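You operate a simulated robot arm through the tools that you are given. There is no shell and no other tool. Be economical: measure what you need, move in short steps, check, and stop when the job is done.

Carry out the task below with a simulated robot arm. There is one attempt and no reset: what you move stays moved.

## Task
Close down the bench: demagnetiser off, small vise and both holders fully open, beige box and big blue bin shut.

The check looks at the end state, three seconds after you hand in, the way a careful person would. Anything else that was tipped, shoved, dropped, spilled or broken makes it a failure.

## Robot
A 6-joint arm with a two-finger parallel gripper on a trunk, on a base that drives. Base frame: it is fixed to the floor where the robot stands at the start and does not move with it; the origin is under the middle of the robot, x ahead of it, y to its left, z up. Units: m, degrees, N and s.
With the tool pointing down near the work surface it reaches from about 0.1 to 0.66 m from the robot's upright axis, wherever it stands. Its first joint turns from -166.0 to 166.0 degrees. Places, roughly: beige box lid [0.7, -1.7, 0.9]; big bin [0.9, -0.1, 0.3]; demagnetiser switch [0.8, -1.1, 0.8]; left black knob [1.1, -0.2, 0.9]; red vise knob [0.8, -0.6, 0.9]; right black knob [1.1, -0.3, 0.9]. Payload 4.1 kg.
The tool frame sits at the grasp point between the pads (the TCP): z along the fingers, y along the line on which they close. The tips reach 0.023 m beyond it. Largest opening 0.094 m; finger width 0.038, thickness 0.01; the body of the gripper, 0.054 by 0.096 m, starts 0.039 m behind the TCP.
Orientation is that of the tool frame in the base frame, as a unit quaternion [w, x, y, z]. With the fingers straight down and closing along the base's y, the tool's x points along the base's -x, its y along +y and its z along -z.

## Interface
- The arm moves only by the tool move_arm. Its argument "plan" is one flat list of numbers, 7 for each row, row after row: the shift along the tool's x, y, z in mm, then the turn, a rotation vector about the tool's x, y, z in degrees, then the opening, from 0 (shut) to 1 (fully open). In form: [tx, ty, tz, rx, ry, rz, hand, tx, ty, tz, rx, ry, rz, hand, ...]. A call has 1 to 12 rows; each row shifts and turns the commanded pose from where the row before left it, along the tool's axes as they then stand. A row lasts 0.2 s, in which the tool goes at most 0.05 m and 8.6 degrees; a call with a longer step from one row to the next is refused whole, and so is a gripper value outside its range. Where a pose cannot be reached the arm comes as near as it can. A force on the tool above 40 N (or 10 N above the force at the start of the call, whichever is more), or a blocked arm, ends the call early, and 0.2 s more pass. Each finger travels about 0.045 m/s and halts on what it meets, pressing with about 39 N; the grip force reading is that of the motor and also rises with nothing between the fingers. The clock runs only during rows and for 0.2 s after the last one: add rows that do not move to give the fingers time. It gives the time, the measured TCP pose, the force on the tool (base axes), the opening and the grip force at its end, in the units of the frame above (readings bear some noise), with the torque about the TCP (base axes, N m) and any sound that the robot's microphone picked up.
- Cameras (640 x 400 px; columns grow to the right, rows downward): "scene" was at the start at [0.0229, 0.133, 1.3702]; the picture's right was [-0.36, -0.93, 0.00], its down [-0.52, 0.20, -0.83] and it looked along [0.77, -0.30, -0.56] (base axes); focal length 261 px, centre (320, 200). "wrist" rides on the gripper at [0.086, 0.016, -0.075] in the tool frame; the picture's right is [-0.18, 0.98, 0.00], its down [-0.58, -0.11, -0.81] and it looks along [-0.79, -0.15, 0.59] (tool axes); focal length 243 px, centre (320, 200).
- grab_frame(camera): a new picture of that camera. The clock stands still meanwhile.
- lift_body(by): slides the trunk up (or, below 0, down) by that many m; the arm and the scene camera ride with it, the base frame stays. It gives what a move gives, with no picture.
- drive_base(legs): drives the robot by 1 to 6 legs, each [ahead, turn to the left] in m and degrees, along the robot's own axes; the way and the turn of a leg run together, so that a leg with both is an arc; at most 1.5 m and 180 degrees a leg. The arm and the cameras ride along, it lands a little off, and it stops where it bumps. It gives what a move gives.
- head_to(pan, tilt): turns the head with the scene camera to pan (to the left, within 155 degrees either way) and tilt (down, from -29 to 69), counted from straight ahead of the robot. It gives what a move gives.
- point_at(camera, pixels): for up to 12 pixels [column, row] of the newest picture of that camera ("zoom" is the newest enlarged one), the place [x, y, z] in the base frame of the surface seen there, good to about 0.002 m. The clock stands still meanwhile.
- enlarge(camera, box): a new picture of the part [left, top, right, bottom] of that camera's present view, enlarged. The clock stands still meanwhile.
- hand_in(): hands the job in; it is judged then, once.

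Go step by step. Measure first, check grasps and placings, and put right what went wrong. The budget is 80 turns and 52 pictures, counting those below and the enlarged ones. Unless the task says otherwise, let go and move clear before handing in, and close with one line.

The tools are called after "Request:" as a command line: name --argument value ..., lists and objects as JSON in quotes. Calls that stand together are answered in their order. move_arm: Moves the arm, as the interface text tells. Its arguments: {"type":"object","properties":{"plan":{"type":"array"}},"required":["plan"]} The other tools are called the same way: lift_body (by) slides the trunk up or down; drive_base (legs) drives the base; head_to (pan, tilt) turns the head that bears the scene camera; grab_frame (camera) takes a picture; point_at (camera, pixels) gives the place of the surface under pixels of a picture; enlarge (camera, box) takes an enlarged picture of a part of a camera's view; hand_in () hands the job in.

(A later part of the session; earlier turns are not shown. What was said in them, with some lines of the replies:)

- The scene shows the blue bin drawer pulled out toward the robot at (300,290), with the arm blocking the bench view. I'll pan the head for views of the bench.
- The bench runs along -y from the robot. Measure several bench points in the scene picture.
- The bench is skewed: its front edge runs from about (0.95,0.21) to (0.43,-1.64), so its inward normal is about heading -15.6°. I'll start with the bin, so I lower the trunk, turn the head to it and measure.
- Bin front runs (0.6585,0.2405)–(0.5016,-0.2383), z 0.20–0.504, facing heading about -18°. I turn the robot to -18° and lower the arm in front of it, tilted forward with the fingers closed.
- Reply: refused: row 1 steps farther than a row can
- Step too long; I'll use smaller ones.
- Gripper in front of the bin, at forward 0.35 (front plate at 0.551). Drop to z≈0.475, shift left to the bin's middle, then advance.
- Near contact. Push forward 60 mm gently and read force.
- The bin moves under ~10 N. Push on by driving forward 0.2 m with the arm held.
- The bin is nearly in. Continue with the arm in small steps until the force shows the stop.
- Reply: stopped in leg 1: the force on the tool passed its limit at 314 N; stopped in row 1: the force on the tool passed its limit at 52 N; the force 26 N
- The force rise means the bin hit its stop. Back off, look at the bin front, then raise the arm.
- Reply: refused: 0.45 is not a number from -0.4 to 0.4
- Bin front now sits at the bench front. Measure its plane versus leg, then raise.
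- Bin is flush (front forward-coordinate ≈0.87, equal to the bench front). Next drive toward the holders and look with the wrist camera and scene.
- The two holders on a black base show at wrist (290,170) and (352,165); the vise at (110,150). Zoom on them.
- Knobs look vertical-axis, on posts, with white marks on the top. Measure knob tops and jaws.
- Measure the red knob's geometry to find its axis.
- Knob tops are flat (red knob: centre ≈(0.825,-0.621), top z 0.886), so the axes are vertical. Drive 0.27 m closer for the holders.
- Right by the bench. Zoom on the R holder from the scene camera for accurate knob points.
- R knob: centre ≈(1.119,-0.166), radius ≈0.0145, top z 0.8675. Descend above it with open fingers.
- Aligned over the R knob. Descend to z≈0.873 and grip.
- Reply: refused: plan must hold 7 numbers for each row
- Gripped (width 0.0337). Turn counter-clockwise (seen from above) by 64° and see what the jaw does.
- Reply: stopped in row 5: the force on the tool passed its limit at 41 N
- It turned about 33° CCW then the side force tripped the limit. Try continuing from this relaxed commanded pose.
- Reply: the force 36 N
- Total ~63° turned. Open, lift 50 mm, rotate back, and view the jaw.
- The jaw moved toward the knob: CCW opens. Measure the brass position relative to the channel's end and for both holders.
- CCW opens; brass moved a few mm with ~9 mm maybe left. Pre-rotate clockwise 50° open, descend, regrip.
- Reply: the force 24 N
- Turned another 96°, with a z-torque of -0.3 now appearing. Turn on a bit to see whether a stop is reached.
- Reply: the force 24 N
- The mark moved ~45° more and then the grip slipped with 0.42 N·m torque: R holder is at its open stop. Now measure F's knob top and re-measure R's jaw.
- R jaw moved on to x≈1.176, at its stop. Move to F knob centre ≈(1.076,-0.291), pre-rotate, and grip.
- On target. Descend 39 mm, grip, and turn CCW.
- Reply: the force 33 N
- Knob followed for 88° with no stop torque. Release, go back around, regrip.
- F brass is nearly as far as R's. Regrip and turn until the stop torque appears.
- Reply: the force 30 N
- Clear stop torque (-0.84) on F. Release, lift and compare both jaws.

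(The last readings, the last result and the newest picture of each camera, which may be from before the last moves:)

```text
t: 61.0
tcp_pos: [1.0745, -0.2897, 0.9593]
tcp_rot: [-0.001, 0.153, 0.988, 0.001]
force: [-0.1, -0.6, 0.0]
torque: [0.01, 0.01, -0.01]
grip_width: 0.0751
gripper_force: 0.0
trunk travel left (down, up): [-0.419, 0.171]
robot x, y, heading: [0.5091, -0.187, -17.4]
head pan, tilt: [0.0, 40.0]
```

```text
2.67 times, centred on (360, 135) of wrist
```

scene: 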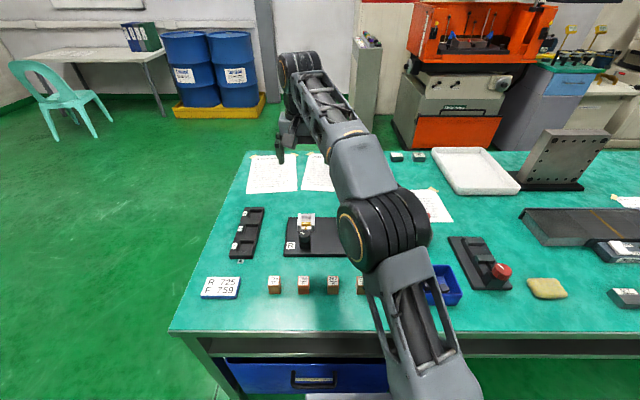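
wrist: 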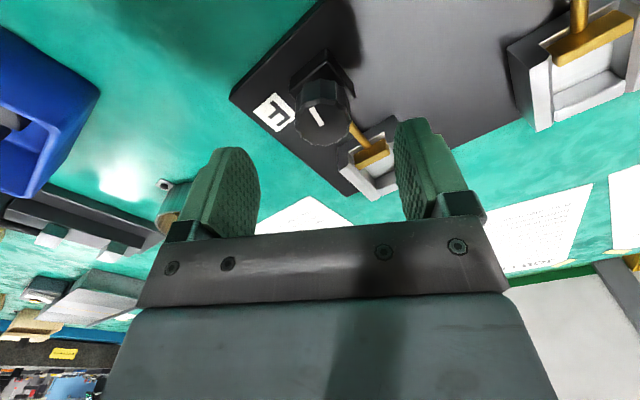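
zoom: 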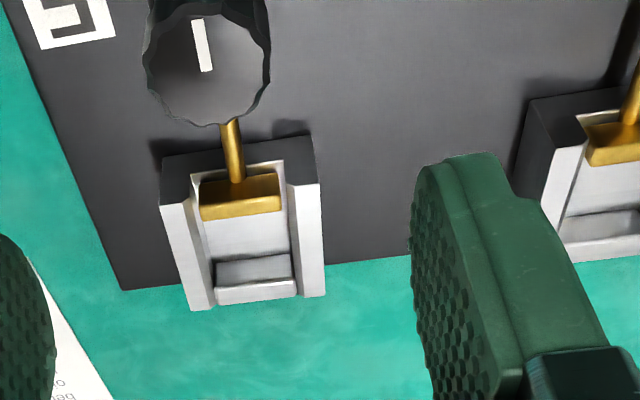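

Request:
point_at --camera "zoom" --pixels '[[240, 210], [238, 195], [255, 275], [255, 292], [235, 163], [612, 150], [612, 158], [610, 225], [608, 242], [560, 105], [180, 170]]'

```text
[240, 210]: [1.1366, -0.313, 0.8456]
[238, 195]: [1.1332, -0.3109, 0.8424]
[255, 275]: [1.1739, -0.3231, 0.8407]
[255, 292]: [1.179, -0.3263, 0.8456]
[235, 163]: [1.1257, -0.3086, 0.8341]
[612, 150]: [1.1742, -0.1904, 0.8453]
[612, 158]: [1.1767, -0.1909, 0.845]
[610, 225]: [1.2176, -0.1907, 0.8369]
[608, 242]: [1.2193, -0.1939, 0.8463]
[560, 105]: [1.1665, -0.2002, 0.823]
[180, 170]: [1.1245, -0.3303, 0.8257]
```

Both jaws now have ~42–44 mm gaps and identical knob marks, so both holders are at the open stop. Next is the vise knob at (0.825,-0.621), reachable from here (0.535 m). Go up and across.

Request:
move_arm --plan '[0, 0, -45, 0, 0, 0, 0.8, 0, 0, -45, 0, 0, 0, 0.8, 15.3, -43.4, 0, 0, 0, 0, 0.8, 15.3, -43.4, 0, 0, 0, 0, 0.8, 15.3, -43.4, 0, 0, 0, 0, 0.8, 15.3, -43.4, 0, 0, 0, 0, 0.8, 15.3, -43.4, 0, 0, 0, 0, 0.8, 15.3, -43.4, 0, 0, 0, 0, 0.8, 15.3, -43.4, 0, 0, 0, 0, 0.8, 15.3, -43.4, 0, 0, 0, 0, 0.8, 15.3, -43.4, 0, 0, 0, 0, 0.8, 0, 0, 0, 0, 0, 0, 0.8]'

Request:
grab_frame --camera "wrist"

```text
t: 63.6
tcp_pos: [0.8266, -0.6228, 1.0497]
tcp_rot: [-0.002, 0.152, 0.988, 0.002]
force: [-0.1, 0.0, 0.5]
torque: [0.02, 0.03, 0.0]
grip_width: 0.0752
gripper_force: 0.1
trunk travel left (down, up): [-0.419, 0.171]
robot x, y, heading: [0.5085, -0.1926, -17.5]
head pan, tilt: [0.0, 40.0]
```

```text
22 pictures are left
```

wrist: 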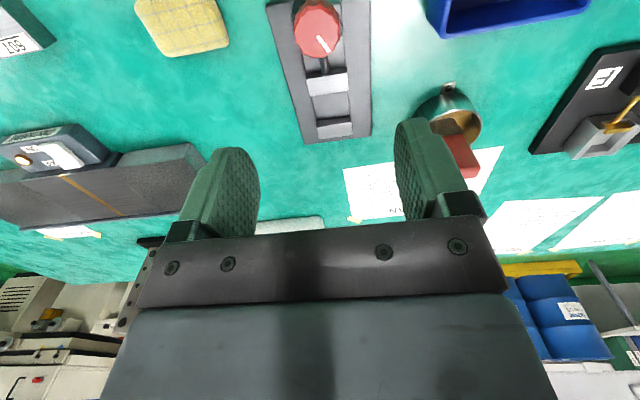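

The red knob is centred at (317,32), jaw at (327,82), fixed jaw at (335,128). Measure.

Request:
point_at --camera "wrist" --pixels '[[298, 36], [338, 32], [318, 54], [317, 35], [327, 80], [335, 128], [325, 66], [370, 60]]'

```text
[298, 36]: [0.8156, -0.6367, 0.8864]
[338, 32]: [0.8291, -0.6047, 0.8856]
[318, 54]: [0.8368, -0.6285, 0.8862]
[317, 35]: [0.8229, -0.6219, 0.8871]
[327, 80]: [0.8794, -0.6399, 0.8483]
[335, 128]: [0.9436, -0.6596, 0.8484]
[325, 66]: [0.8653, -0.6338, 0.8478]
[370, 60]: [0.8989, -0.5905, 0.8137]
```

Knob centre ≈(0.823,-0.621), top z 0.8865. Pre-rotate and descend to TCP z≈0.891.

Request:
move_arm --plan '[3, 0, 39, 0, 0, 0, 0.8, 0, 0, 39, 0, 0, 0, 0.8, 0, 0, 30, 0, 0, 8.3, 0.8, 0, 0, 0, 0, 0, 8.3, 0.8, 0, 0, 0, 0, 0, 8.3, 0.8, 0, 0, 0, 0, 0, 8.3, 0.8, 0, 0, 0, 0, 0, 8.3, 0.8, 0, 0, 0, 0, 0, 8.3, 0.8, 0, 0, 0, 0, 0, 0, 0.8]'

Request:
grab_frame --camera "wrist"

```text
t: 65.7
tcp_pos: [0.8224, -0.6212, 0.942]
tcp_rot: [-0.002, 0.555, 0.832, 0.0]
force: [0.4, -0.4, -0.1]
torque: [0.02, 0.02, 0.01]
grip_width: 0.0754
gripper_force: 0.1
trunk travel left (down, up): [-0.419, 0.171]
robot x, y, heading: [0.5129, -0.1897, -17.8]
head pan, tilt: [0.0, 40.0]
```

```text
21 pictures are left
```

wrist: 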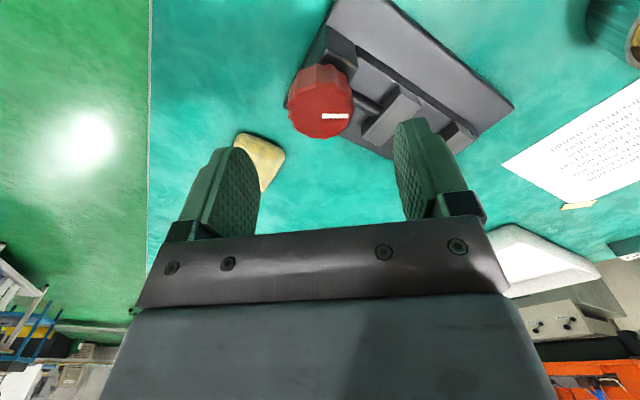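

Well centred. Descend 51 mm, grip, turn CCW.

Request:
move_arm --plan '[0, 0, 26, 0, 0, 0, 0.8, 0, 0, 25, 0, 0, 0, 0.8, 0, 0, 0, 0, 0, 0, 0, 0, 0, 0, 0, 0, 0, 0, 0, 0, 0, 0, 0, 0, 0, 0, 0, 0, 0, 0, 0, 0]'

Request:
move_arm --plan '[0, 0, 0, 0, 0, -8, 0, 0, 0, 0, 0, 0, -8, 0, 0, 0, 0, 0, 0, -8, 0, 0, 0, 0, 0, 0, -8, 0, 0, 0, 0, 0, 0, -8, 0, 0, 0, 0, 0, 0, -8, 0]'

Request:
move_arm --plan '[0, 0, 0, 0, 0, -8, 0, 0, 0, 0, 0, 0, -8, 0, 0, 0, 0, 0, 0, -8, 0, 0, 0, 0, 0, 0, -8, 0, 0, 0, 0, 0, 0, -8, 0, 0, 0, 0, 0, 0, -8, 0]'

Request:
grab_frame --camera "wrist"

```text
t: 67.0
tcp_pos: [0.8228, -0.6204, 0.8896]
tcp_rot: [-0.002, 0.553, 0.833, 0.0]
force: [3.6, 1.0, -1.9]
torque: [-0.32, -0.46, -0.02]
grip_width: 0.0395
gripper_force: 45.7
trunk travel left (down, up): [-0.419, 0.171]
robot x, y, heading: [0.5125, -0.1884, -17.7]
head pan, tilt: [0.0, 40.0]
```

```text
t: 68.5
tcp_pos: [0.8203, -0.6216, 0.8895]
tcp_rot: [-0.002, 0.166, 0.986, 0.003]
force: [-4.4, -7.6, -10.8]
torque: [-0.59, 0.18, -0.03]
grip_width: 0.0398
gripper_force: 45.1
trunk travel left (down, up): [-0.419, 0.171]
robot x, y, heading: [0.5084, -0.191, -17.9]
head pan, tilt: [0.0, 40.0]
```

```text
t: 69.8
tcp_pos: [0.8223, -0.6223, 0.8898]
tcp_rot: [0.001, -0.249, 0.968, 0.0]
force: [-5.1, -16.6, 0.5]
torque: [-0.42, 0.9, -0.02]
grip_width: 0.0395
gripper_force: 45.6
trunk travel left (down, up): [-0.419, 0.171]
robot x, y, heading: [0.5063, -0.1871, -18.1]
head pan, tilt: [0.0, 40.0]
```

```text
20 pictures are left
```

wrist: 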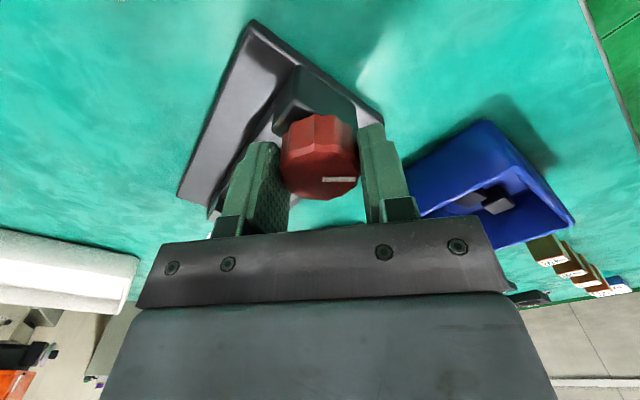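

Followed 96° with no stop. Release, rotate back, view the jaw, regrip.

Request:
move_arm --plan '[0, 0, 0, 0, 0, 0, 0.6, 0, 0, 0, 0, 0, 0, 0.6, 0, 0, -40, 0, 0, 8.3, 0.8, 0, 0, 0, 0, 0, 8.3, 0.8, 0, 0, 0, 0, 0, 8.3, 0.8, 0, 0, 0, 0, 0, 8.3, 0.8, 0, 0, 0, 0, 0, 8.3, 0.8, 0, 0, 0, 0, 0, 8.3, 0.8, 0, 0, 0, 0, 0, 8.3, 0.8, 0, 0, 0, 0, 0, 8.3, 0.8, 0, 0, 0, 0, 0, 8.3, 0.8, 0, 0, 0, 0, 0, 8.3, 0.8]'

Request:
grab_frame --camera "wrist"

Request:
move_arm --plan '[0, 0, 0, 0, 0, 8.3, 0.8, 0, 0, 0, 0, 0, 8.3, 0.8, 0, 0, 40, 0, 0, 0, 0.8, 0, 0, 0, 0, 0, 0, 0, 0, 0, 0, 0, 0, 0, 0, 0, 0, 0, 0, 0, 0, 0, 0, 0, 0, 0, 0, 0, 0]'

Request:
move_arm --plan '[0, 0, 0, 0, 0, -8, 0, 0, 0, 0, 0, 0, -8, 0, 0, 0, 0, 0, 0, -8, 0, 0, 0, 0, 0, 0, -8, 0, 0, 0, 0, 0, 0, -8, 0, 0, 0, 0, 0, 0, -8, 0, 0, 0, 0, 0, 0, -8, 0]'

Request:
move_arm --plan '[0, 0, 0, 0, 0, -8, 0, 0, 0, 0, 0, 0, -8, 0, 0, 0, 0, 0, 0, -8, 0, 0, 0, 0, 0, 0, -8, 0, 0, 0, 0, 0, 0, -8, 0, 0, 0, 0, 0, 0, -8, 0]'

```text
t: 72.5
tcp_pos: [0.8233, -0.6207, 0.9304]
tcp_rot: [-0.002, 0.457, 0.889, 0.001]
force: [-0.3, 0.3, 0.2]
torque: [0.01, 0.0, 0.0]
grip_width: 0.0751
gripper_force: 0.1
trunk travel left (down, up): [-0.419, 0.171]
robot x, y, heading: [0.5084, -0.1881, -17.9]
head pan, tilt: [0.0, 40.0]
```

```text
19 pictures are left
```

wrist: 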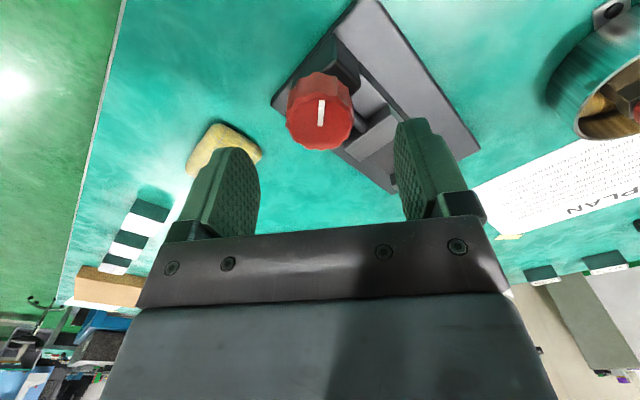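

```text
t: 74.0
tcp_pos: [0.8226, -0.6212, 0.8913]
tcp_rot: [-0.002, 0.58, 0.815, 0.0]
force: [-0.7, -0.6, -3.2]
torque: [-0.45, -0.58, -0.03]
grip_width: 0.0397
gripper_force: 45.2
trunk travel left (down, up): [-0.419, 0.171]
robot x, y, heading: [0.5078, -0.1911, -17.7]
head pan, tilt: [0.0, 40.0]
```

```text
t: 75.7
tcp_pos: [0.8209, -0.622, 0.8909]
tcp_rot: [-0.001, 0.129, 0.992, 0.0]
force: [-9.8, -6.2, 8.7]
torque: [-0.26, 0.51, -0.57]
grip_width: 0.0395
gripper_force: 44.7
trunk travel left (down, up): [-0.419, 0.171]
robot x, y, heading: [0.5091, -0.1873, -17.6]
head pan, tilt: [0.0, 40.0]
```

```text
t: 77.0
tcp_pos: [0.8229, -0.6217, 0.8901]
tcp_rot: [-0.001, -0.286, 0.958, 0.002]
force: [1.8, -11.4, 1.5]
torque: [-0.54, -0.31, -0.82]
grip_width: 0.0397
gripper_force: 44.7
trunk travel left (down, up): [-0.419, 0.171]
robot x, y, heading: [0.5082, -0.1903, -17.6]
head pan, tilt: [0.0, 40.0]
```

Stop torque (-0.82) reached on the vise. Release, lift, and check it.

Request:
move_arm --plan '[0, 0, 0, 0, 0, 0, 0.6, 0, 0, 0, 0, 0, 0, 0.6, 0, 0, -45, 0, 0, 8.3, 0.8, 0, 0, -45, 0, 0, 8.3, 0.8, 0, 0, -45, 0, 0, 8.3, 0.8, 0, 0, -45, 0, 0, 8.3, 0.8, 0, 0, 0, 0, 0, 8.3, 0.8, 0, 0, 0, 0, 0, 8.3, 0.8]'

Request:
grab_frame --camera "wrist"

```text
t: 78.8
tcp_pos: [0.8216, -0.6212, 1.0708]
tcp_rot: [-0.002, 0.146, 0.989, 0.001]
force: [0.1, 1.1, 0.2]
torque: [0.03, -0.03, 0.02]
grip_width: 0.0754
gripper_force: 0.0
trunk travel left (down, up): [-0.419, 0.171]
robot x, y, heading: [0.5067, -0.1887, -17.6]
head pan, tilt: [0.0, 40.0]
```

```text
18 pictures are left
```

wrist: 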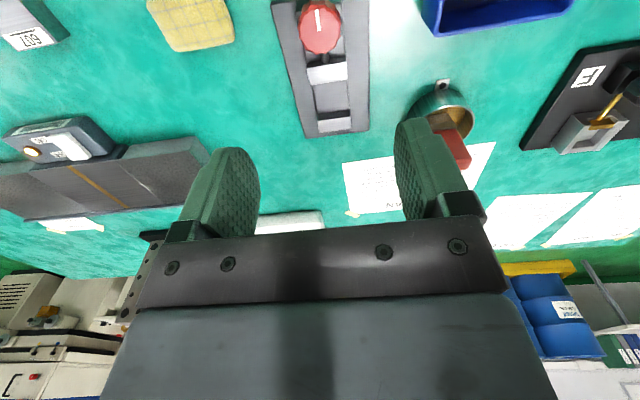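

The vise jaw (327,73) is now against the knob side, the mark pointing the same way as the holders' — all open. Zoom on the demagnetiser now visible at (55,145).

Request:
enlarge --camera "wrist" --box '[0, 90, 180, 202]'

Request:
point_at --camera "wrist" --pixels '[[35, 154], [63, 147], [75, 152], [55, 138], [50, 125], [95, 130], [20, 142]]'

```text
3.56 times, centred on (90, 146) of wrist
```

zoom: 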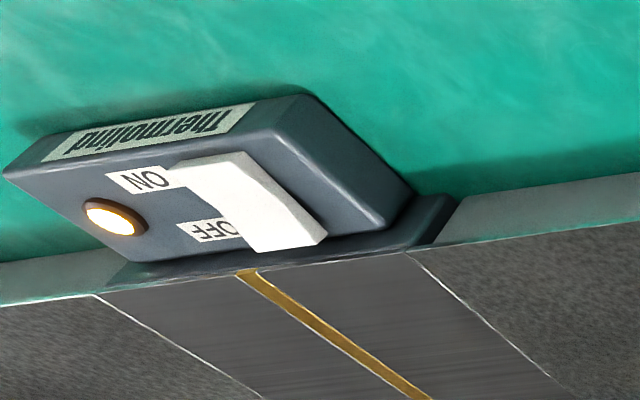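

```text
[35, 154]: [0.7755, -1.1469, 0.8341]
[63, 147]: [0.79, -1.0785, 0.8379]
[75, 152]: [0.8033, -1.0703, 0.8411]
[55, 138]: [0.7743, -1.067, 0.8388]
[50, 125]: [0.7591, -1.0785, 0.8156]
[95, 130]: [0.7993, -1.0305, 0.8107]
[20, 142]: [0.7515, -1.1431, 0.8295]
```

It's a rocker: ON end (near, robot side) pressed, OFF end (far) raised, lamp lit. I'll drive sideways along the bench: back off, turn, drive 0.85 m, turn back, approach.

Request:
drive_base --legs '[[-0.2, 0], [0, -90], [0.85, 0], [0, 90]]'

Request:
head_to --pan -20 --tilt 35

Request:
grab_frame --camera "scene"

```text
t: 92.2
tcp_pos: [0.4118, -1.3525, 1.0703]
tcp_rot: [-0.001, 0.116, 0.993, 0.001]
force: [-0.3, -0.5, 0.2]
torque: [0.0, 0.02, 0.02]
grip_width: 0.0752
gripper_force: 0.0
trunk travel left (down, up): [-0.419, 0.171]
robot x, y, heading: [0.0748, -0.9397, -14.3]
head pan, tilt: [0.0, 40.0]
```

```text
t: 93.1
tcp_pos: [0.4116, -1.353, 1.0711]
tcp_rot: [-0.001, 0.116, 0.993, 0.001]
force: [0.4, -0.1, 0.3]
torque: [0.0, -0.01, 0.0]
grip_width: 0.0755
gripper_force: 0.0
trunk travel left (down, up): [-0.419, 0.171]
robot x, y, heading: [0.0748, -0.9403, -14.3]
head pan, tilt: [-20.0, 35.0]
```

```text
16 pictures are left
```

scene: 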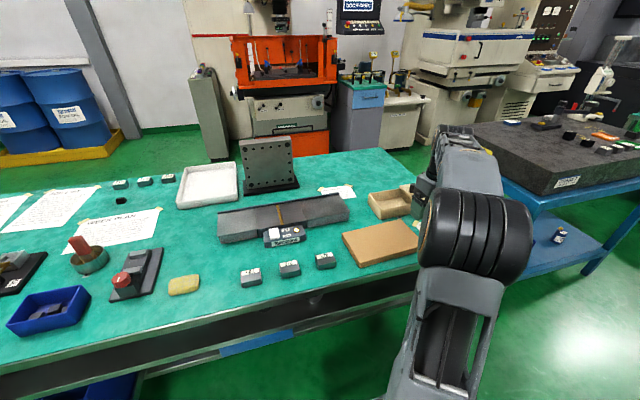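

Now measure the angle plate height, rocker, box and lid positions.

Request:
point_at --camera "scene" --pixels '[[265, 140], [240, 145], [270, 185], [283, 229], [292, 228], [395, 205], [375, 200], [405, 190], [300, 206], [385, 240]]'

Request:
enlarge --camera "wrist" --box '[120, 0, 480, 225]'

```text
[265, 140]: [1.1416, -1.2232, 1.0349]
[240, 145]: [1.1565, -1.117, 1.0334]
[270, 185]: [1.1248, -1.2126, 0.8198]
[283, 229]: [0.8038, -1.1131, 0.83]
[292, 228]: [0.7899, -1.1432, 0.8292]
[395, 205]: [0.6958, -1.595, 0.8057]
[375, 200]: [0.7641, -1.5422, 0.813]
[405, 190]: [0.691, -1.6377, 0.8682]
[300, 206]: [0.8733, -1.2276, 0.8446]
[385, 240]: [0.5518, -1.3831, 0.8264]
```

```text
1.78 times, centred on (300, 112) of wrist
```

zoom: 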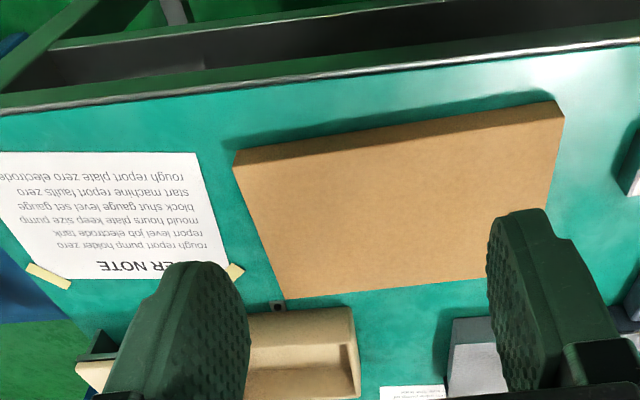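

The magnet plate (z 0.845) is behind the switch, so I need a precise press. Drive 0.2 m ahead and bring the arm in front of the switch for a close view.

Request:
drive_base --legs '[[0.19, 0]]'

Request:
move_arm --plan '[0, 45, 0, 0, 0, 0, 0.8, 0, 45, 0, 0, 0, 0, 0.8, 0, 45, 0, 0, 0, 0, 0.8, 0, 45, 0, 0, 0, 0, 0.8, 0, 45, 0, 0, 0, 0, 0.8, 0, 45, 0, 0, 0, 0, 0.8, 0, 45, 0, 0, 0, 0, 0, 0, 38, 0, 0, 0, 0, 0, 0, 0, 30, 0, 0, 0, 0, 0, 0, 40, 0, 0, 0, 0, 0, 0, 0, 0, 0, 0, 0]'

Request:
grab_frame --camera "wrist"

```text
t: 94.6
tcp_pos: [0.5972, -1.4014, 1.0702]
tcp_rot: [-0.002, 0.116, 0.993, 0.001]
force: [-0.5, 0.5, -0.2]
torque: [0.02, 0.03, 0.01]
grip_width: 0.0752
gripper_force: 0.2
trunk travel left (down, up): [-0.419, 0.171]
robot x, y, heading: [0.2616, -0.9862, -14.4]
head pan, tilt: [-20.0, 35.0]
```

```text
t: 97.0
tcp_pos: [0.6802, -1.0551, 0.9977]
tcp_rot: [-0.002, 0.115, 0.993, 0.001]
force: [0.7, -0.1, -0.2]
torque: [0.01, -0.01, 0.01]
grip_width: 0.0
gripper_force: 34.1
trunk travel left (down, up): [-0.419, 0.171]
robot x, y, heading: [0.2618, -0.9911, -14.5]
head pan, tilt: [-20.0, 35.0]
```

```text
14 pictures are left
```

wrist: 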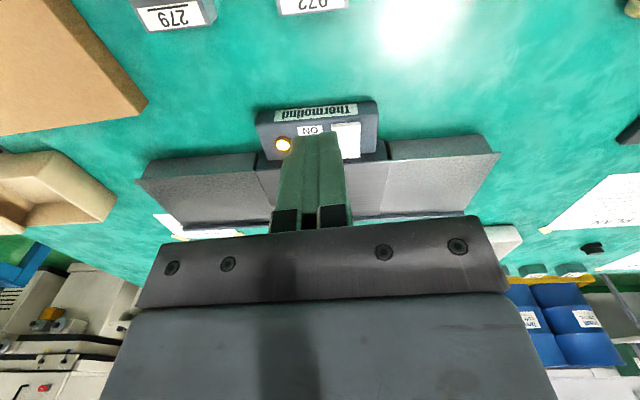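

Request:
enlarge --camera "wrist" --box '[245, 85, 405, 185]'

Request:
point_at --camera "zoom" --pixels '[[360, 155], [440, 150], [405, 185], [410, 220], [418, 270], [430, 290], [395, 280], [450, 270], [460, 225], [500, 200], [515, 262], [500, 310]]'

```text
4.00 times, centred on (325, 135) of wrist
```

zoom: 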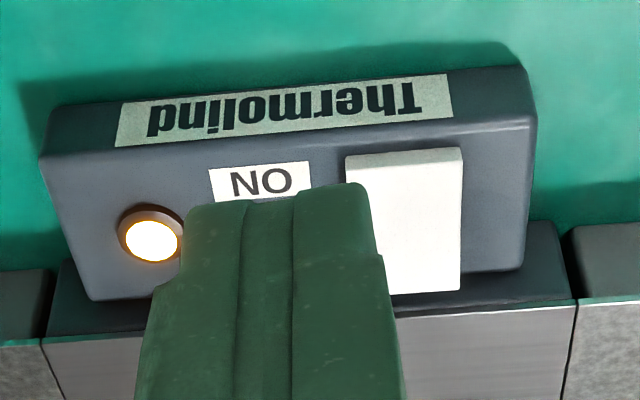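

```text
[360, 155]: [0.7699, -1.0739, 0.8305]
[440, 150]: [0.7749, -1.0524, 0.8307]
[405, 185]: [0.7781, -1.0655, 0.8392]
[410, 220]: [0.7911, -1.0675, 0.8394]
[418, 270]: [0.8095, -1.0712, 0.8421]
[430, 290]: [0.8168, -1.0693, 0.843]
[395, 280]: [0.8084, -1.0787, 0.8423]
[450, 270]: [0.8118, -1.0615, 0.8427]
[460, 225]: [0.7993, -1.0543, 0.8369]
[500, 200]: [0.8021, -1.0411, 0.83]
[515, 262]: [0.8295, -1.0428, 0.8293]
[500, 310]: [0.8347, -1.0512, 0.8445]
```

Rocker: near end (0.7745,-1.064), far OFF end (0.8175,-1.073) z 0.843; plate starts x≈0.833. I'll turn the closed fingers 93° (thin 20 mm across the fore-aft direction) and stand above (0.811,-1.070).

Request:
move_arm --plan '[-44, 5, 0, 0, 0, 0, 0, -44, 5, 0, 0, 0, 0, 0, -43, 5.5, 0, 0, 0, 0, 0]'

Request:
move_arm --plan '[0, 0, 0, 0, 0, 8.45, 0, 0, 0, 0, 0, 0, 8.45, 0, 0, 0, 0, 0, 0, 8.45, 0, 0, 0, 0, 0, 0, 8.45, 0, 0, 0, 0, 0, 0, 8.45, 0, 0, 0, 0, 0, 0, 8.45, 0, 0, 0, 0, 0, 0, 8.45, 0, 0, 0, 0, 0, 0, 8.45, 0, 0, 0, 0, 0, 0, 8.45, 0, 0, 0, 0, 0, 0, 8.45, 0, 0, 0, 0, 0, 0, 8.45, 0, 0, 0, 45, 0, 0, 0, 0]'

Request:
move_arm --plan '[0, 0, 40, 0, 0, 0, 0, 0, 0, 26, 0, 0, 0, 0, 0, 0, 0, 0, 0, 0, 0]'

```text
t: 97.8
tcp_pos: [0.812, -1.0702, 1.0003]
tcp_rot: [-0.001, 0.116, 0.993, 0.001]
force: [-0.4, 0.3, 0.7]
torque: [0.01, -0.01, -0.01]
grip_width: 0.0
gripper_force: 38.9
trunk travel left (down, up): [-0.419, 0.171]
robot x, y, heading: [0.2612, -0.9896, -14.4]
head pan, tilt: [-20.0, 35.0]
```

```text
t: 100.4
tcp_pos: [0.8097, -1.071, 0.9544]
tcp_rot: [-0.002, 0.8, 0.6, 0.0]
force: [0.1, 0.0, -0.2]
torque: [0.0, -0.08, 0.01]
grip_width: 0.0002
gripper_force: 39.3
trunk travel left (down, up): [-0.419, 0.171]
robot x, y, heading: [0.2627, -0.9883, -14.6]
head pan, tilt: [-20.0, 35.0]
```

```text
t: 101.2
tcp_pos: [0.809, -1.0717, 0.889]
tcp_rot: [-0.002, 0.8, 0.6, -0.001]
force: [0.5, -0.3, -0.3]
torque: [-0.02, 0.0, -0.03]
grip_width: 0.0001
gripper_force: 39.4
trunk travel left (down, up): [-0.419, 0.171]
robot x, y, heading: [0.2546, -0.986, -14.3]
head pan, tilt: [-20.0, 35.0]
```

Aligned, tip at z 0.866. Press down slowly.

Request:
move_arm --plan '[0, 2, 10, 0, 0, 0, 0, 0, 0, 8, 0, 0, 0, 0, 0, 0, 4, 0, 0, 0, 0, 0, 0, 3, 0, 0, 0, 0, 0, 0, 3, 0, 0, 0, 0, 0, 0, 2, 0, 0, 0, 0, 0, 0, 2, 0, 0, 0, 0]'

Request:
enlarge --camera "scene" --box '[150, 180, 410, 342]'

```text
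t: 102.9
tcp_pos: [0.8116, -1.0726, 0.8631]
tcp_rot: [0.002, 0.8, 0.6, 0.001]
force: [-12.5, 1.6, 20.2]
torque: [0.09, 0.48, 0.01]
grip_width: 0.0003
gripper_force: 38.7
trunk travel left (down, up): [-0.419, 0.171]
robot x, y, heading: [0.2575, -0.9888, -14.6]
head pan, tilt: [-20.0, 35.0]
heard: click
stopped in row 7: the force on the tool passed its limit at 43 N (the readings are from after the stop); the commanded pose is now the measured one
```

```text
2.46 times, centred on (280, 261) of scene
```

zoom: 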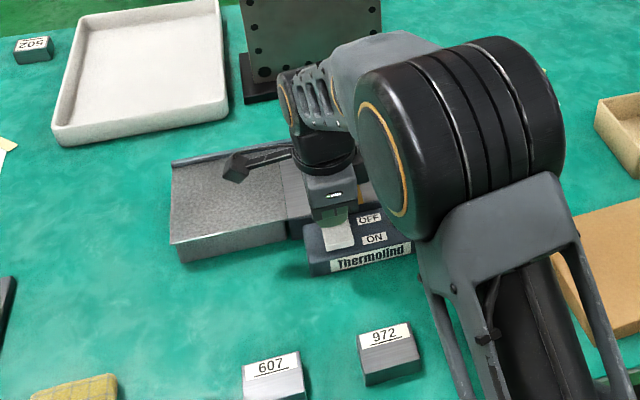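

A click was heard. Lift, rotate back and look at the lamp.

Request:
move_arm --plan '[0, 0, -45, 0, 0, 0, 0, 0, 0, -45, 0, 0, 0, 0, 0, 0, -45, 0, 0, -8.4, 0, 0, 0, -30, 0, 0, -8.4, 0, 0, 0, 0, 0, 0, -8.4, 0, 0, 0, 0, 0, 0, -8.4, 0, 0, 0, 0, 0, 0, -8.4, 0, 0, 0, 0, 0, 0, -8.4, 0, 0, 0, 0, 0, 0, -8.4, 0, 0, 0, 0, 0, 0, -8.4, 0, 0, 0, 0, 0, 0, -8.4, 0, 0, 0, 0, 0, 0, -8.4, 0]'

Request:
drive_base --legs '[[-0.2, 0]]'

Request:
grab_frame --camera "wrist"

```text
t: 105.5
tcp_pos: [0.8127, -1.0731, 1.0255]
tcp_rot: [0.001, 0.191, 0.982, 0.0]
force: [-0.7, 0.4, 0.3]
torque: [0.01, 0.02, 0.04]
grip_width: 0.0
gripper_force: 39.0
trunk travel left (down, up): [-0.419, 0.171]
robot x, y, heading: [0.2602, -0.9892, -14.5]
head pan, tilt: [-20.0, 35.0]
```

```text
t: 107.1
tcp_pos: [0.6156, -1.024, 1.0266]
tcp_rot: [0.002, 0.194, 0.981, 0.001]
force: [-0.4, -0.2, 0.2]
torque: [-0.01, 0.03, -0.01]
grip_width: 0.0
gripper_force: 39.5
trunk travel left (down, up): [-0.419, 0.171]
robot x, y, heading: [0.0624, -0.938, -14.3]
head pan, tilt: [-20.0, 35.0]
```

```text
11 pictures are left
```

wrist: 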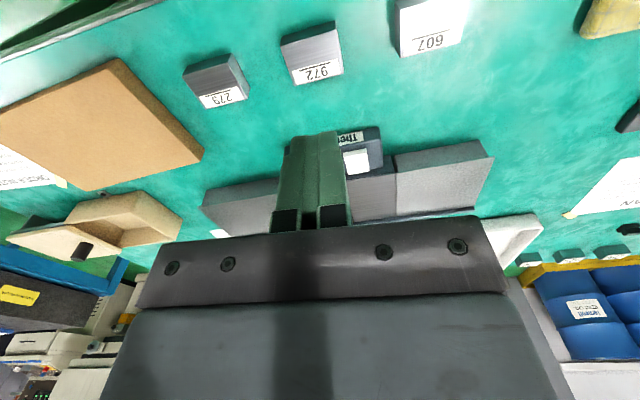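

Rocker looks changed (ON end now up); the lamp is hidden by a finger. The beige box with its slid-out lid and black knob shows at (100,225); measure it.

Request:
enlarge --camera "wrist" --box '[0, 165, 200, 290]'

Request:
point_at --camera "zoom" --pixels '[[275, 245], [255, 275], [40, 220], [210, 215], [130, 300], [350, 92], [570, 140], [390, 260], [235, 300], [180, 225], [330, 190], [320, 90]]'

```text
3.20 times, centred on (100, 228) of wrist
```

zoom: 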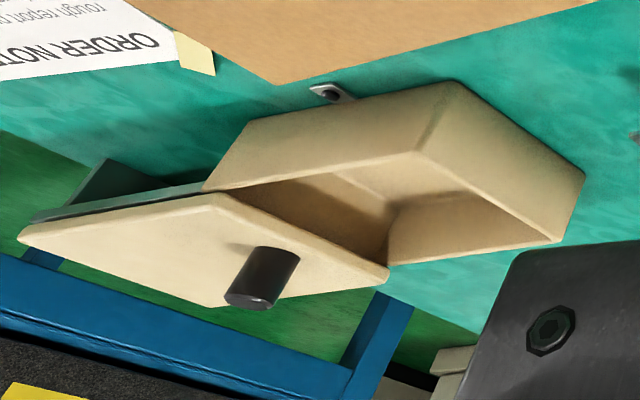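

```text
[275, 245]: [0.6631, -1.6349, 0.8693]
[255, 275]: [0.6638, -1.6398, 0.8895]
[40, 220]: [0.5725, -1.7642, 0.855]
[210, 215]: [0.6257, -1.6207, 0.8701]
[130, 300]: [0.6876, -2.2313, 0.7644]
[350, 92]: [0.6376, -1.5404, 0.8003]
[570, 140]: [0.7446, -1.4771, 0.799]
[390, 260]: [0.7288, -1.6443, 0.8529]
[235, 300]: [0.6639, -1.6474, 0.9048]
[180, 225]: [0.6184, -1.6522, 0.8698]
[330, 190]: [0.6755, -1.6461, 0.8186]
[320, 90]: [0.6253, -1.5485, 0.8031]
```

Lid peg at ≈(0.664,-1.641), z 0.87–0.905; lid must slide ~0.16 m along the bench toward +y (left). Reposition the base 0.33 m to the right, closer.

Request:
drive_base --legs '[[0, -92], [0.33, 0], [0, 88], [0.24, 0]]'

Request:
grab_frame --camera "wrist"

```text
t: 118.5
tcp_pos: [0.7075, -1.4907, 1.0248]
tcp_rot: [0.001, 0.261, 0.965, 0.0]
force: [1.0, 0.0, 0.0]
torque: [0.01, -0.02, 0.0]
grip_width: 0.0
gripper_force: 39.0
trunk travel left (down, up): [-0.419, 0.171]
robot x, y, heading: [0.1722, -1.3285, -22.4]
head pan, tilt: [-20.0, 35.0]
```

```text
9 pictures are left
```

wrist: 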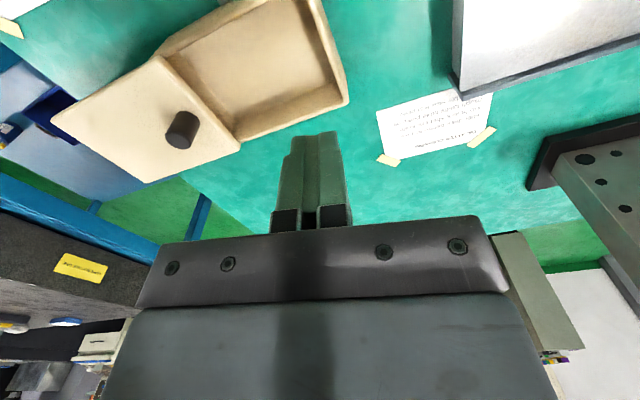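

Excellent view: peg at (183,130), lid edge (165,60)–(240,145), box far end (345,100). Measure.

Request:
point_at --camera "wrist" --pixels '[[178, 136], [190, 122], [162, 58], [238, 145], [60, 118], [145, 178], [344, 98], [255, 134], [320, 5], [170, 50], [110, 110], [330, 90]]'

```text
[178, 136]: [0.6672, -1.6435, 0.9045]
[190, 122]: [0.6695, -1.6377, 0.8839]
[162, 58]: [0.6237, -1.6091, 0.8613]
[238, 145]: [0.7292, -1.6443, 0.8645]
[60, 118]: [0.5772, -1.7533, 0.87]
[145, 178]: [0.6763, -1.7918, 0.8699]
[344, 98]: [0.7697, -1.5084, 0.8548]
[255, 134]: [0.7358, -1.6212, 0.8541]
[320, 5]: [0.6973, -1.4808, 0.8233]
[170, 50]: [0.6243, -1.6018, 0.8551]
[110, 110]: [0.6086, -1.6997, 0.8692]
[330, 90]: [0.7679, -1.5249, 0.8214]
```

Slide direction ≈(0.307,0.952), distance ≈0.142 m. Align and move over the peg with the hand open.

Request:
move_arm --plan '[0, 0, 0, 0, 0, -6.2, 0.6, 0, 0, 0, 0, 0, -6.2, 0.6, -1.75, -39.2, 0, 0, 0, 0, 0.6, -1.75, -39.2, 0, 0, 0, 0, 0.6, -1.75, -39.2, 0, 0, 0, 0, 0.6, -1.75, -39.2, 0, 0, 0, 0, 0.6, 0, 0, 40, 0, 0, 0, 0.6, 0, 0, 25, 0, 0, 0, 0.6, 0, 0, 0, 0, 0, 0, 0.6]'

Request:
grab_frame --camera "wrist"

```text
t: 120.5
tcp_pos: [0.6662, -1.6428, 0.9625]
tcp_rot: [0.002, 0.154, 0.988, 0.001]
force: [0.0, -0.3, -0.1]
torque: [-0.04, -0.01, 0.01]
grip_width: 0.0565
gripper_force: 0.1
trunk travel left (down, up): [-0.419, 0.171]
robot x, y, heading: [0.1708, -1.3291, -22.4]
head pan, tilt: [-20.0, 35.0]
```

```text
8 pictures are left
```

wrist: 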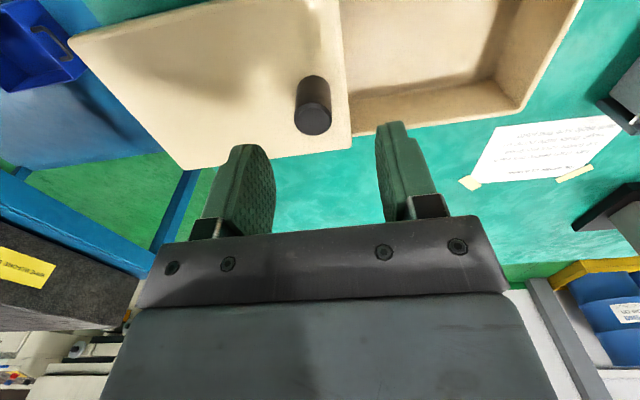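

Peg is between the fingers. Descend, grip, then slide.

Request:
move_arm --plan '[0, 0, 32, 0, 0, 0, 0.6, 0, 0, 30, 0, 0, 0, 0.6, 0, 0, 0, 0, 0, 0, 0.1, 0, 0, 0, 0, 0, 0, 0.1, 0, 0, 0, 0, 0, 0, 0.1, 0, 0, 0, 0, 0, 0, 0.1]'

Request:
move_arm --plan '[0, 10, 0, 0, 0, 0, 0.1, 0, 10, 0, 0, 0, 0, 0.1, 0, 10, 0, 0, 0, 0, 0.1, 0, 10, 0, 0, 0, 0, 0.1, 0, 10, 0, 0, 0, 0, 0.1, 0, 10, 0, 0, 0, 0, 0.1, 0, 10, 0, 0, 0, 0, 0.1, 0, 10, 0, 0, 0, 0, 0.1, 0, 10, 0, 0, 0, 0, 0.1, 0, 10, 0, 0, 0, 0, 0.1]'

Request:
grab_frame --camera "wrist"

```text
t: 121.9
tcp_pos: [0.6665, -1.6426, 0.9]
tcp_rot: [0.002, 0.155, 0.988, 0.001]
force: [-0.3, -1.3, -1.5]
torque: [-0.76, -0.33, -0.08]
grip_width: 0.0244
gripper_force: 44.6
trunk travel left (down, up): [-0.419, 0.171]
robot x, y, heading: [0.1689, -1.3319, -22.0]
head pan, tilt: [-20.0, 35.0]
```

```text
t: 124.1
tcp_pos: [0.6974, -1.5465, 0.9004]
tcp_rot: [0.004, 0.154, 0.988, 0.0]
force: [8.3, -2.9, 22.1]
torque: [-1.02, -0.75, 0.02]
grip_width: 0.0245
gripper_force: 45.6
trunk travel left (down, up): [-0.419, 0.171]
robot x, y, heading: [0.1705, -1.3302, -22.4]
head pan, tilt: [-20.0, 35.0]
```

```text
7 pictures are left
```

wrist: 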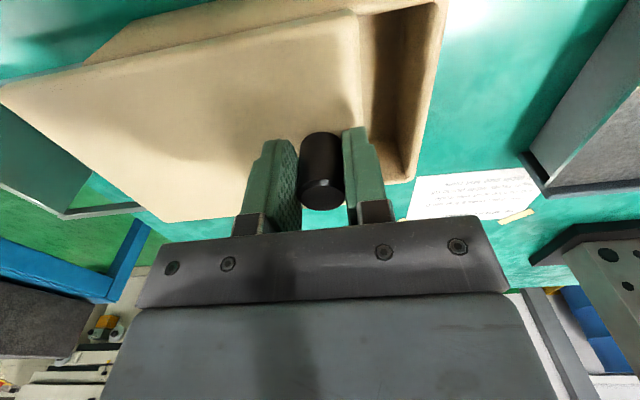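

Lid follows; about 45 mm left. Continue in small steps to the stop.

Request:
move_arm --plan '[0, 8, 0, 0, 0, 0, 0.1, 0, 8, 0, 0, 0, 0, 0.1, 0, 8, 0, 0, 0, 0, 0.1, 0, 6, 0, 0, 0, 0, 0.1, 0, 5, 0, 0, 0, 0, 0.1, 0, 4, 0, 0, 0, 0, 0.1, 0, 4, 0, 0, 0, 0, 0.1, 0, 4, 0, 0, 0, 0, 0.1, 0, 4, 0, 0, 0, 0, 0.1]'

Request:
grab_frame --camera "wrist"

```text
t: 125.9
tcp_pos: [0.7099, -1.5112, 0.9002]
tcp_rot: [0.003, 0.158, 0.987, -0.002]
force: [-7.3, -11.9, 4.8]
torque: [0.17, 0.17, -0.18]
grip_width: 0.0244
gripper_force: 45.1
trunk travel left (down, up): [-0.419, 0.171]
robot x, y, heading: [0.1695, -1.333, -22.6]
head pan, tilt: [-20.0, 35.0]
stopped in row 9: the force on the tool passed its limit at 43 N (the readings are from after the stop); the commanded pose is now the measured one
```

```text
6 pictures are left
```

wrist: 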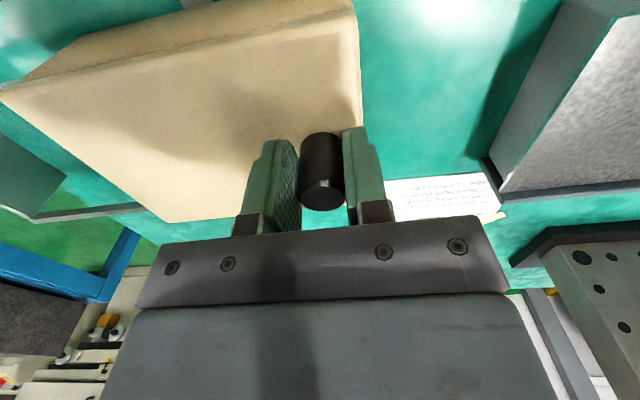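

The lid covers the box and hit its stop after 0.138 m. Release, lift, and look.

Request:
move_arm --plan '[0, 0, 0, 0, 0, 0, 0.5, 0, 0, 0, 0, 0, 0, 0.5, 0, 0, 0, 0, 0, 0, 0.5, 0, 0, -40, 0, 0, 0, 0.5, 0, 0, -45, 0, 0, 0, 0.5, 0, 0, -45, 0, 0, 0, 0.5, 0, 0, -40, 0, 0, 0, 0.5, 0, 0, 0, 0, 0, 0, 0.5]'

Request:
drive_base --legs '[[-0.3, 0]]'

Request:
grab_frame --camera "wrist"

```text
t: 127.7
tcp_pos: [0.7132, -1.5072, 1.0702]
tcp_rot: [0.003, 0.156, 0.988, -0.002]
force: [-0.4, 0.9, 0.7]
torque: [0.02, 0.0, 0.05]
grip_width: 0.0468
gripper_force: 0.0
trunk travel left (down, up): [-0.419, 0.171]
robot x, y, heading: [0.1683, -1.3294, -22.6]
head pan, tilt: [-20.0, 35.0]
```

```text
t: 129.8
tcp_pos: [0.4356, -1.3928, 1.0689]
tcp_rot: [0.003, 0.156, 0.988, -0.003]
force: [-0.8, 0.3, 0.7]
torque: [-0.02, 0.01, 0.0]
grip_width: 0.0471
gripper_force: 0.0
trunk travel left (down, up): [-0.419, 0.171]
robot x, y, heading: [-0.1086, -1.2149, -22.7]
head pan, tilt: [-20.0, 35.0]
```

```text
5 pictures are left
```

wrist: 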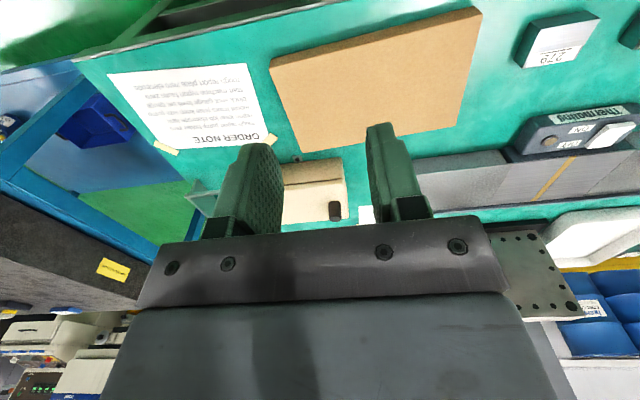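

The lamp at (550,138) is dark, and the box lid sits closed. Final overview of the bin, holders and vise.

Request:
head_to --pan 45 --tilt 25

Request:
grab_frame --camera "scene"

Request:
enlarge --camera "wrist" --box '[240, 90, 640, 250]'

```text
t: 131.2
tcp_pos: [0.4371, -1.391, 1.0706]
tcp_rot: [0.003, 0.156, 0.988, -0.002]
force: [0.3, 0.2, 0.3]
torque: [0.04, 0.0, 0.01]
grip_width: 0.047
gripper_force: 0.0
trunk travel left (down, up): [-0.419, 0.171]
robot x, y, heading: [-0.1093, -1.2134, -22.4]
head pan, tilt: [45.0, 25.0]
```

```text
4 pictures are left
```

scene: 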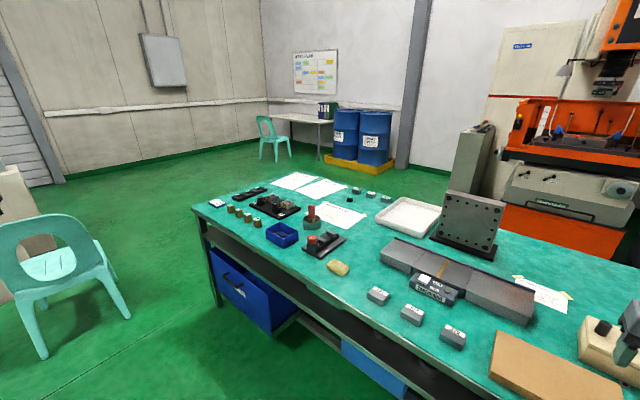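

```text
1.60 times, centred on (440, 170) of wrist
```

zoom: 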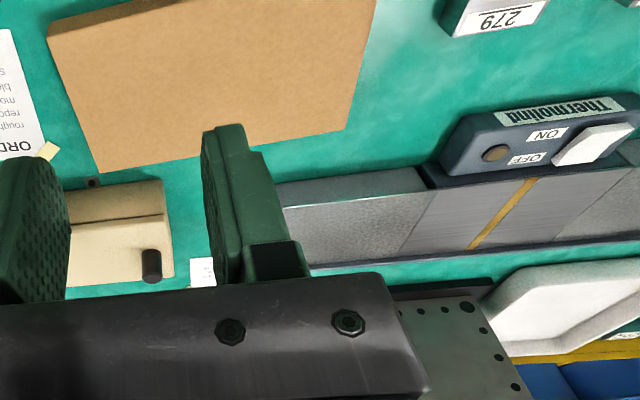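

Everything is upright. Check the bin's front plane against the bench once more.

Request:
point_at --camera "scene" --pixels '[[225, 290], [255, 305], [285, 318], [250, 325], [206, 240], [216, 300], [250, 250], [300, 290]]'

Request:
enlarge --camera "scene" --box '[180, 180, 360, 350]'

```text
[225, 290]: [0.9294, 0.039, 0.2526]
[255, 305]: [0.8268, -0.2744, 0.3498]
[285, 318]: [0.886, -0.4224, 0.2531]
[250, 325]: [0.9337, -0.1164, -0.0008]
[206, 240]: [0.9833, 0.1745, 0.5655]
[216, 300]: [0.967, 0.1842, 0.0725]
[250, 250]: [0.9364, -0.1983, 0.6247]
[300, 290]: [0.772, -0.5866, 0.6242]
```

```text
2.35 times, centred on (270, 265) of scene
```

zoom: 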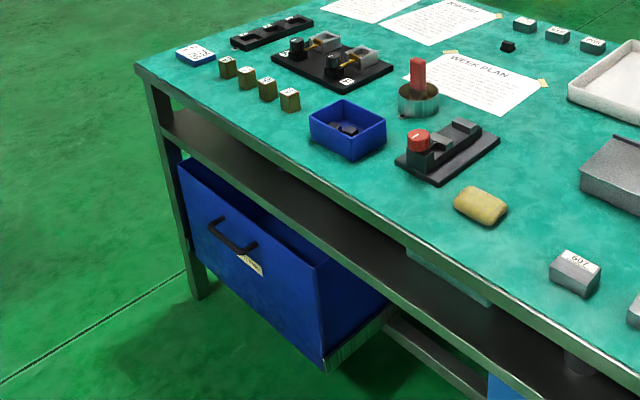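

The bin front is square and level with the bench legs (both ends at 0.871 along the bench's inward direction, legs 0.86–0.88). All the other items look done and the gripper is clear, so I'm handing in.

Request:
hand_in

```text
The job is handed in.
```

The bench is closed down: demagnetiser off (lamp dark), vise and both holders turned to their open stops, and the beige box and big blue bin shut. It has been handed in, but I haven't seen the check result.
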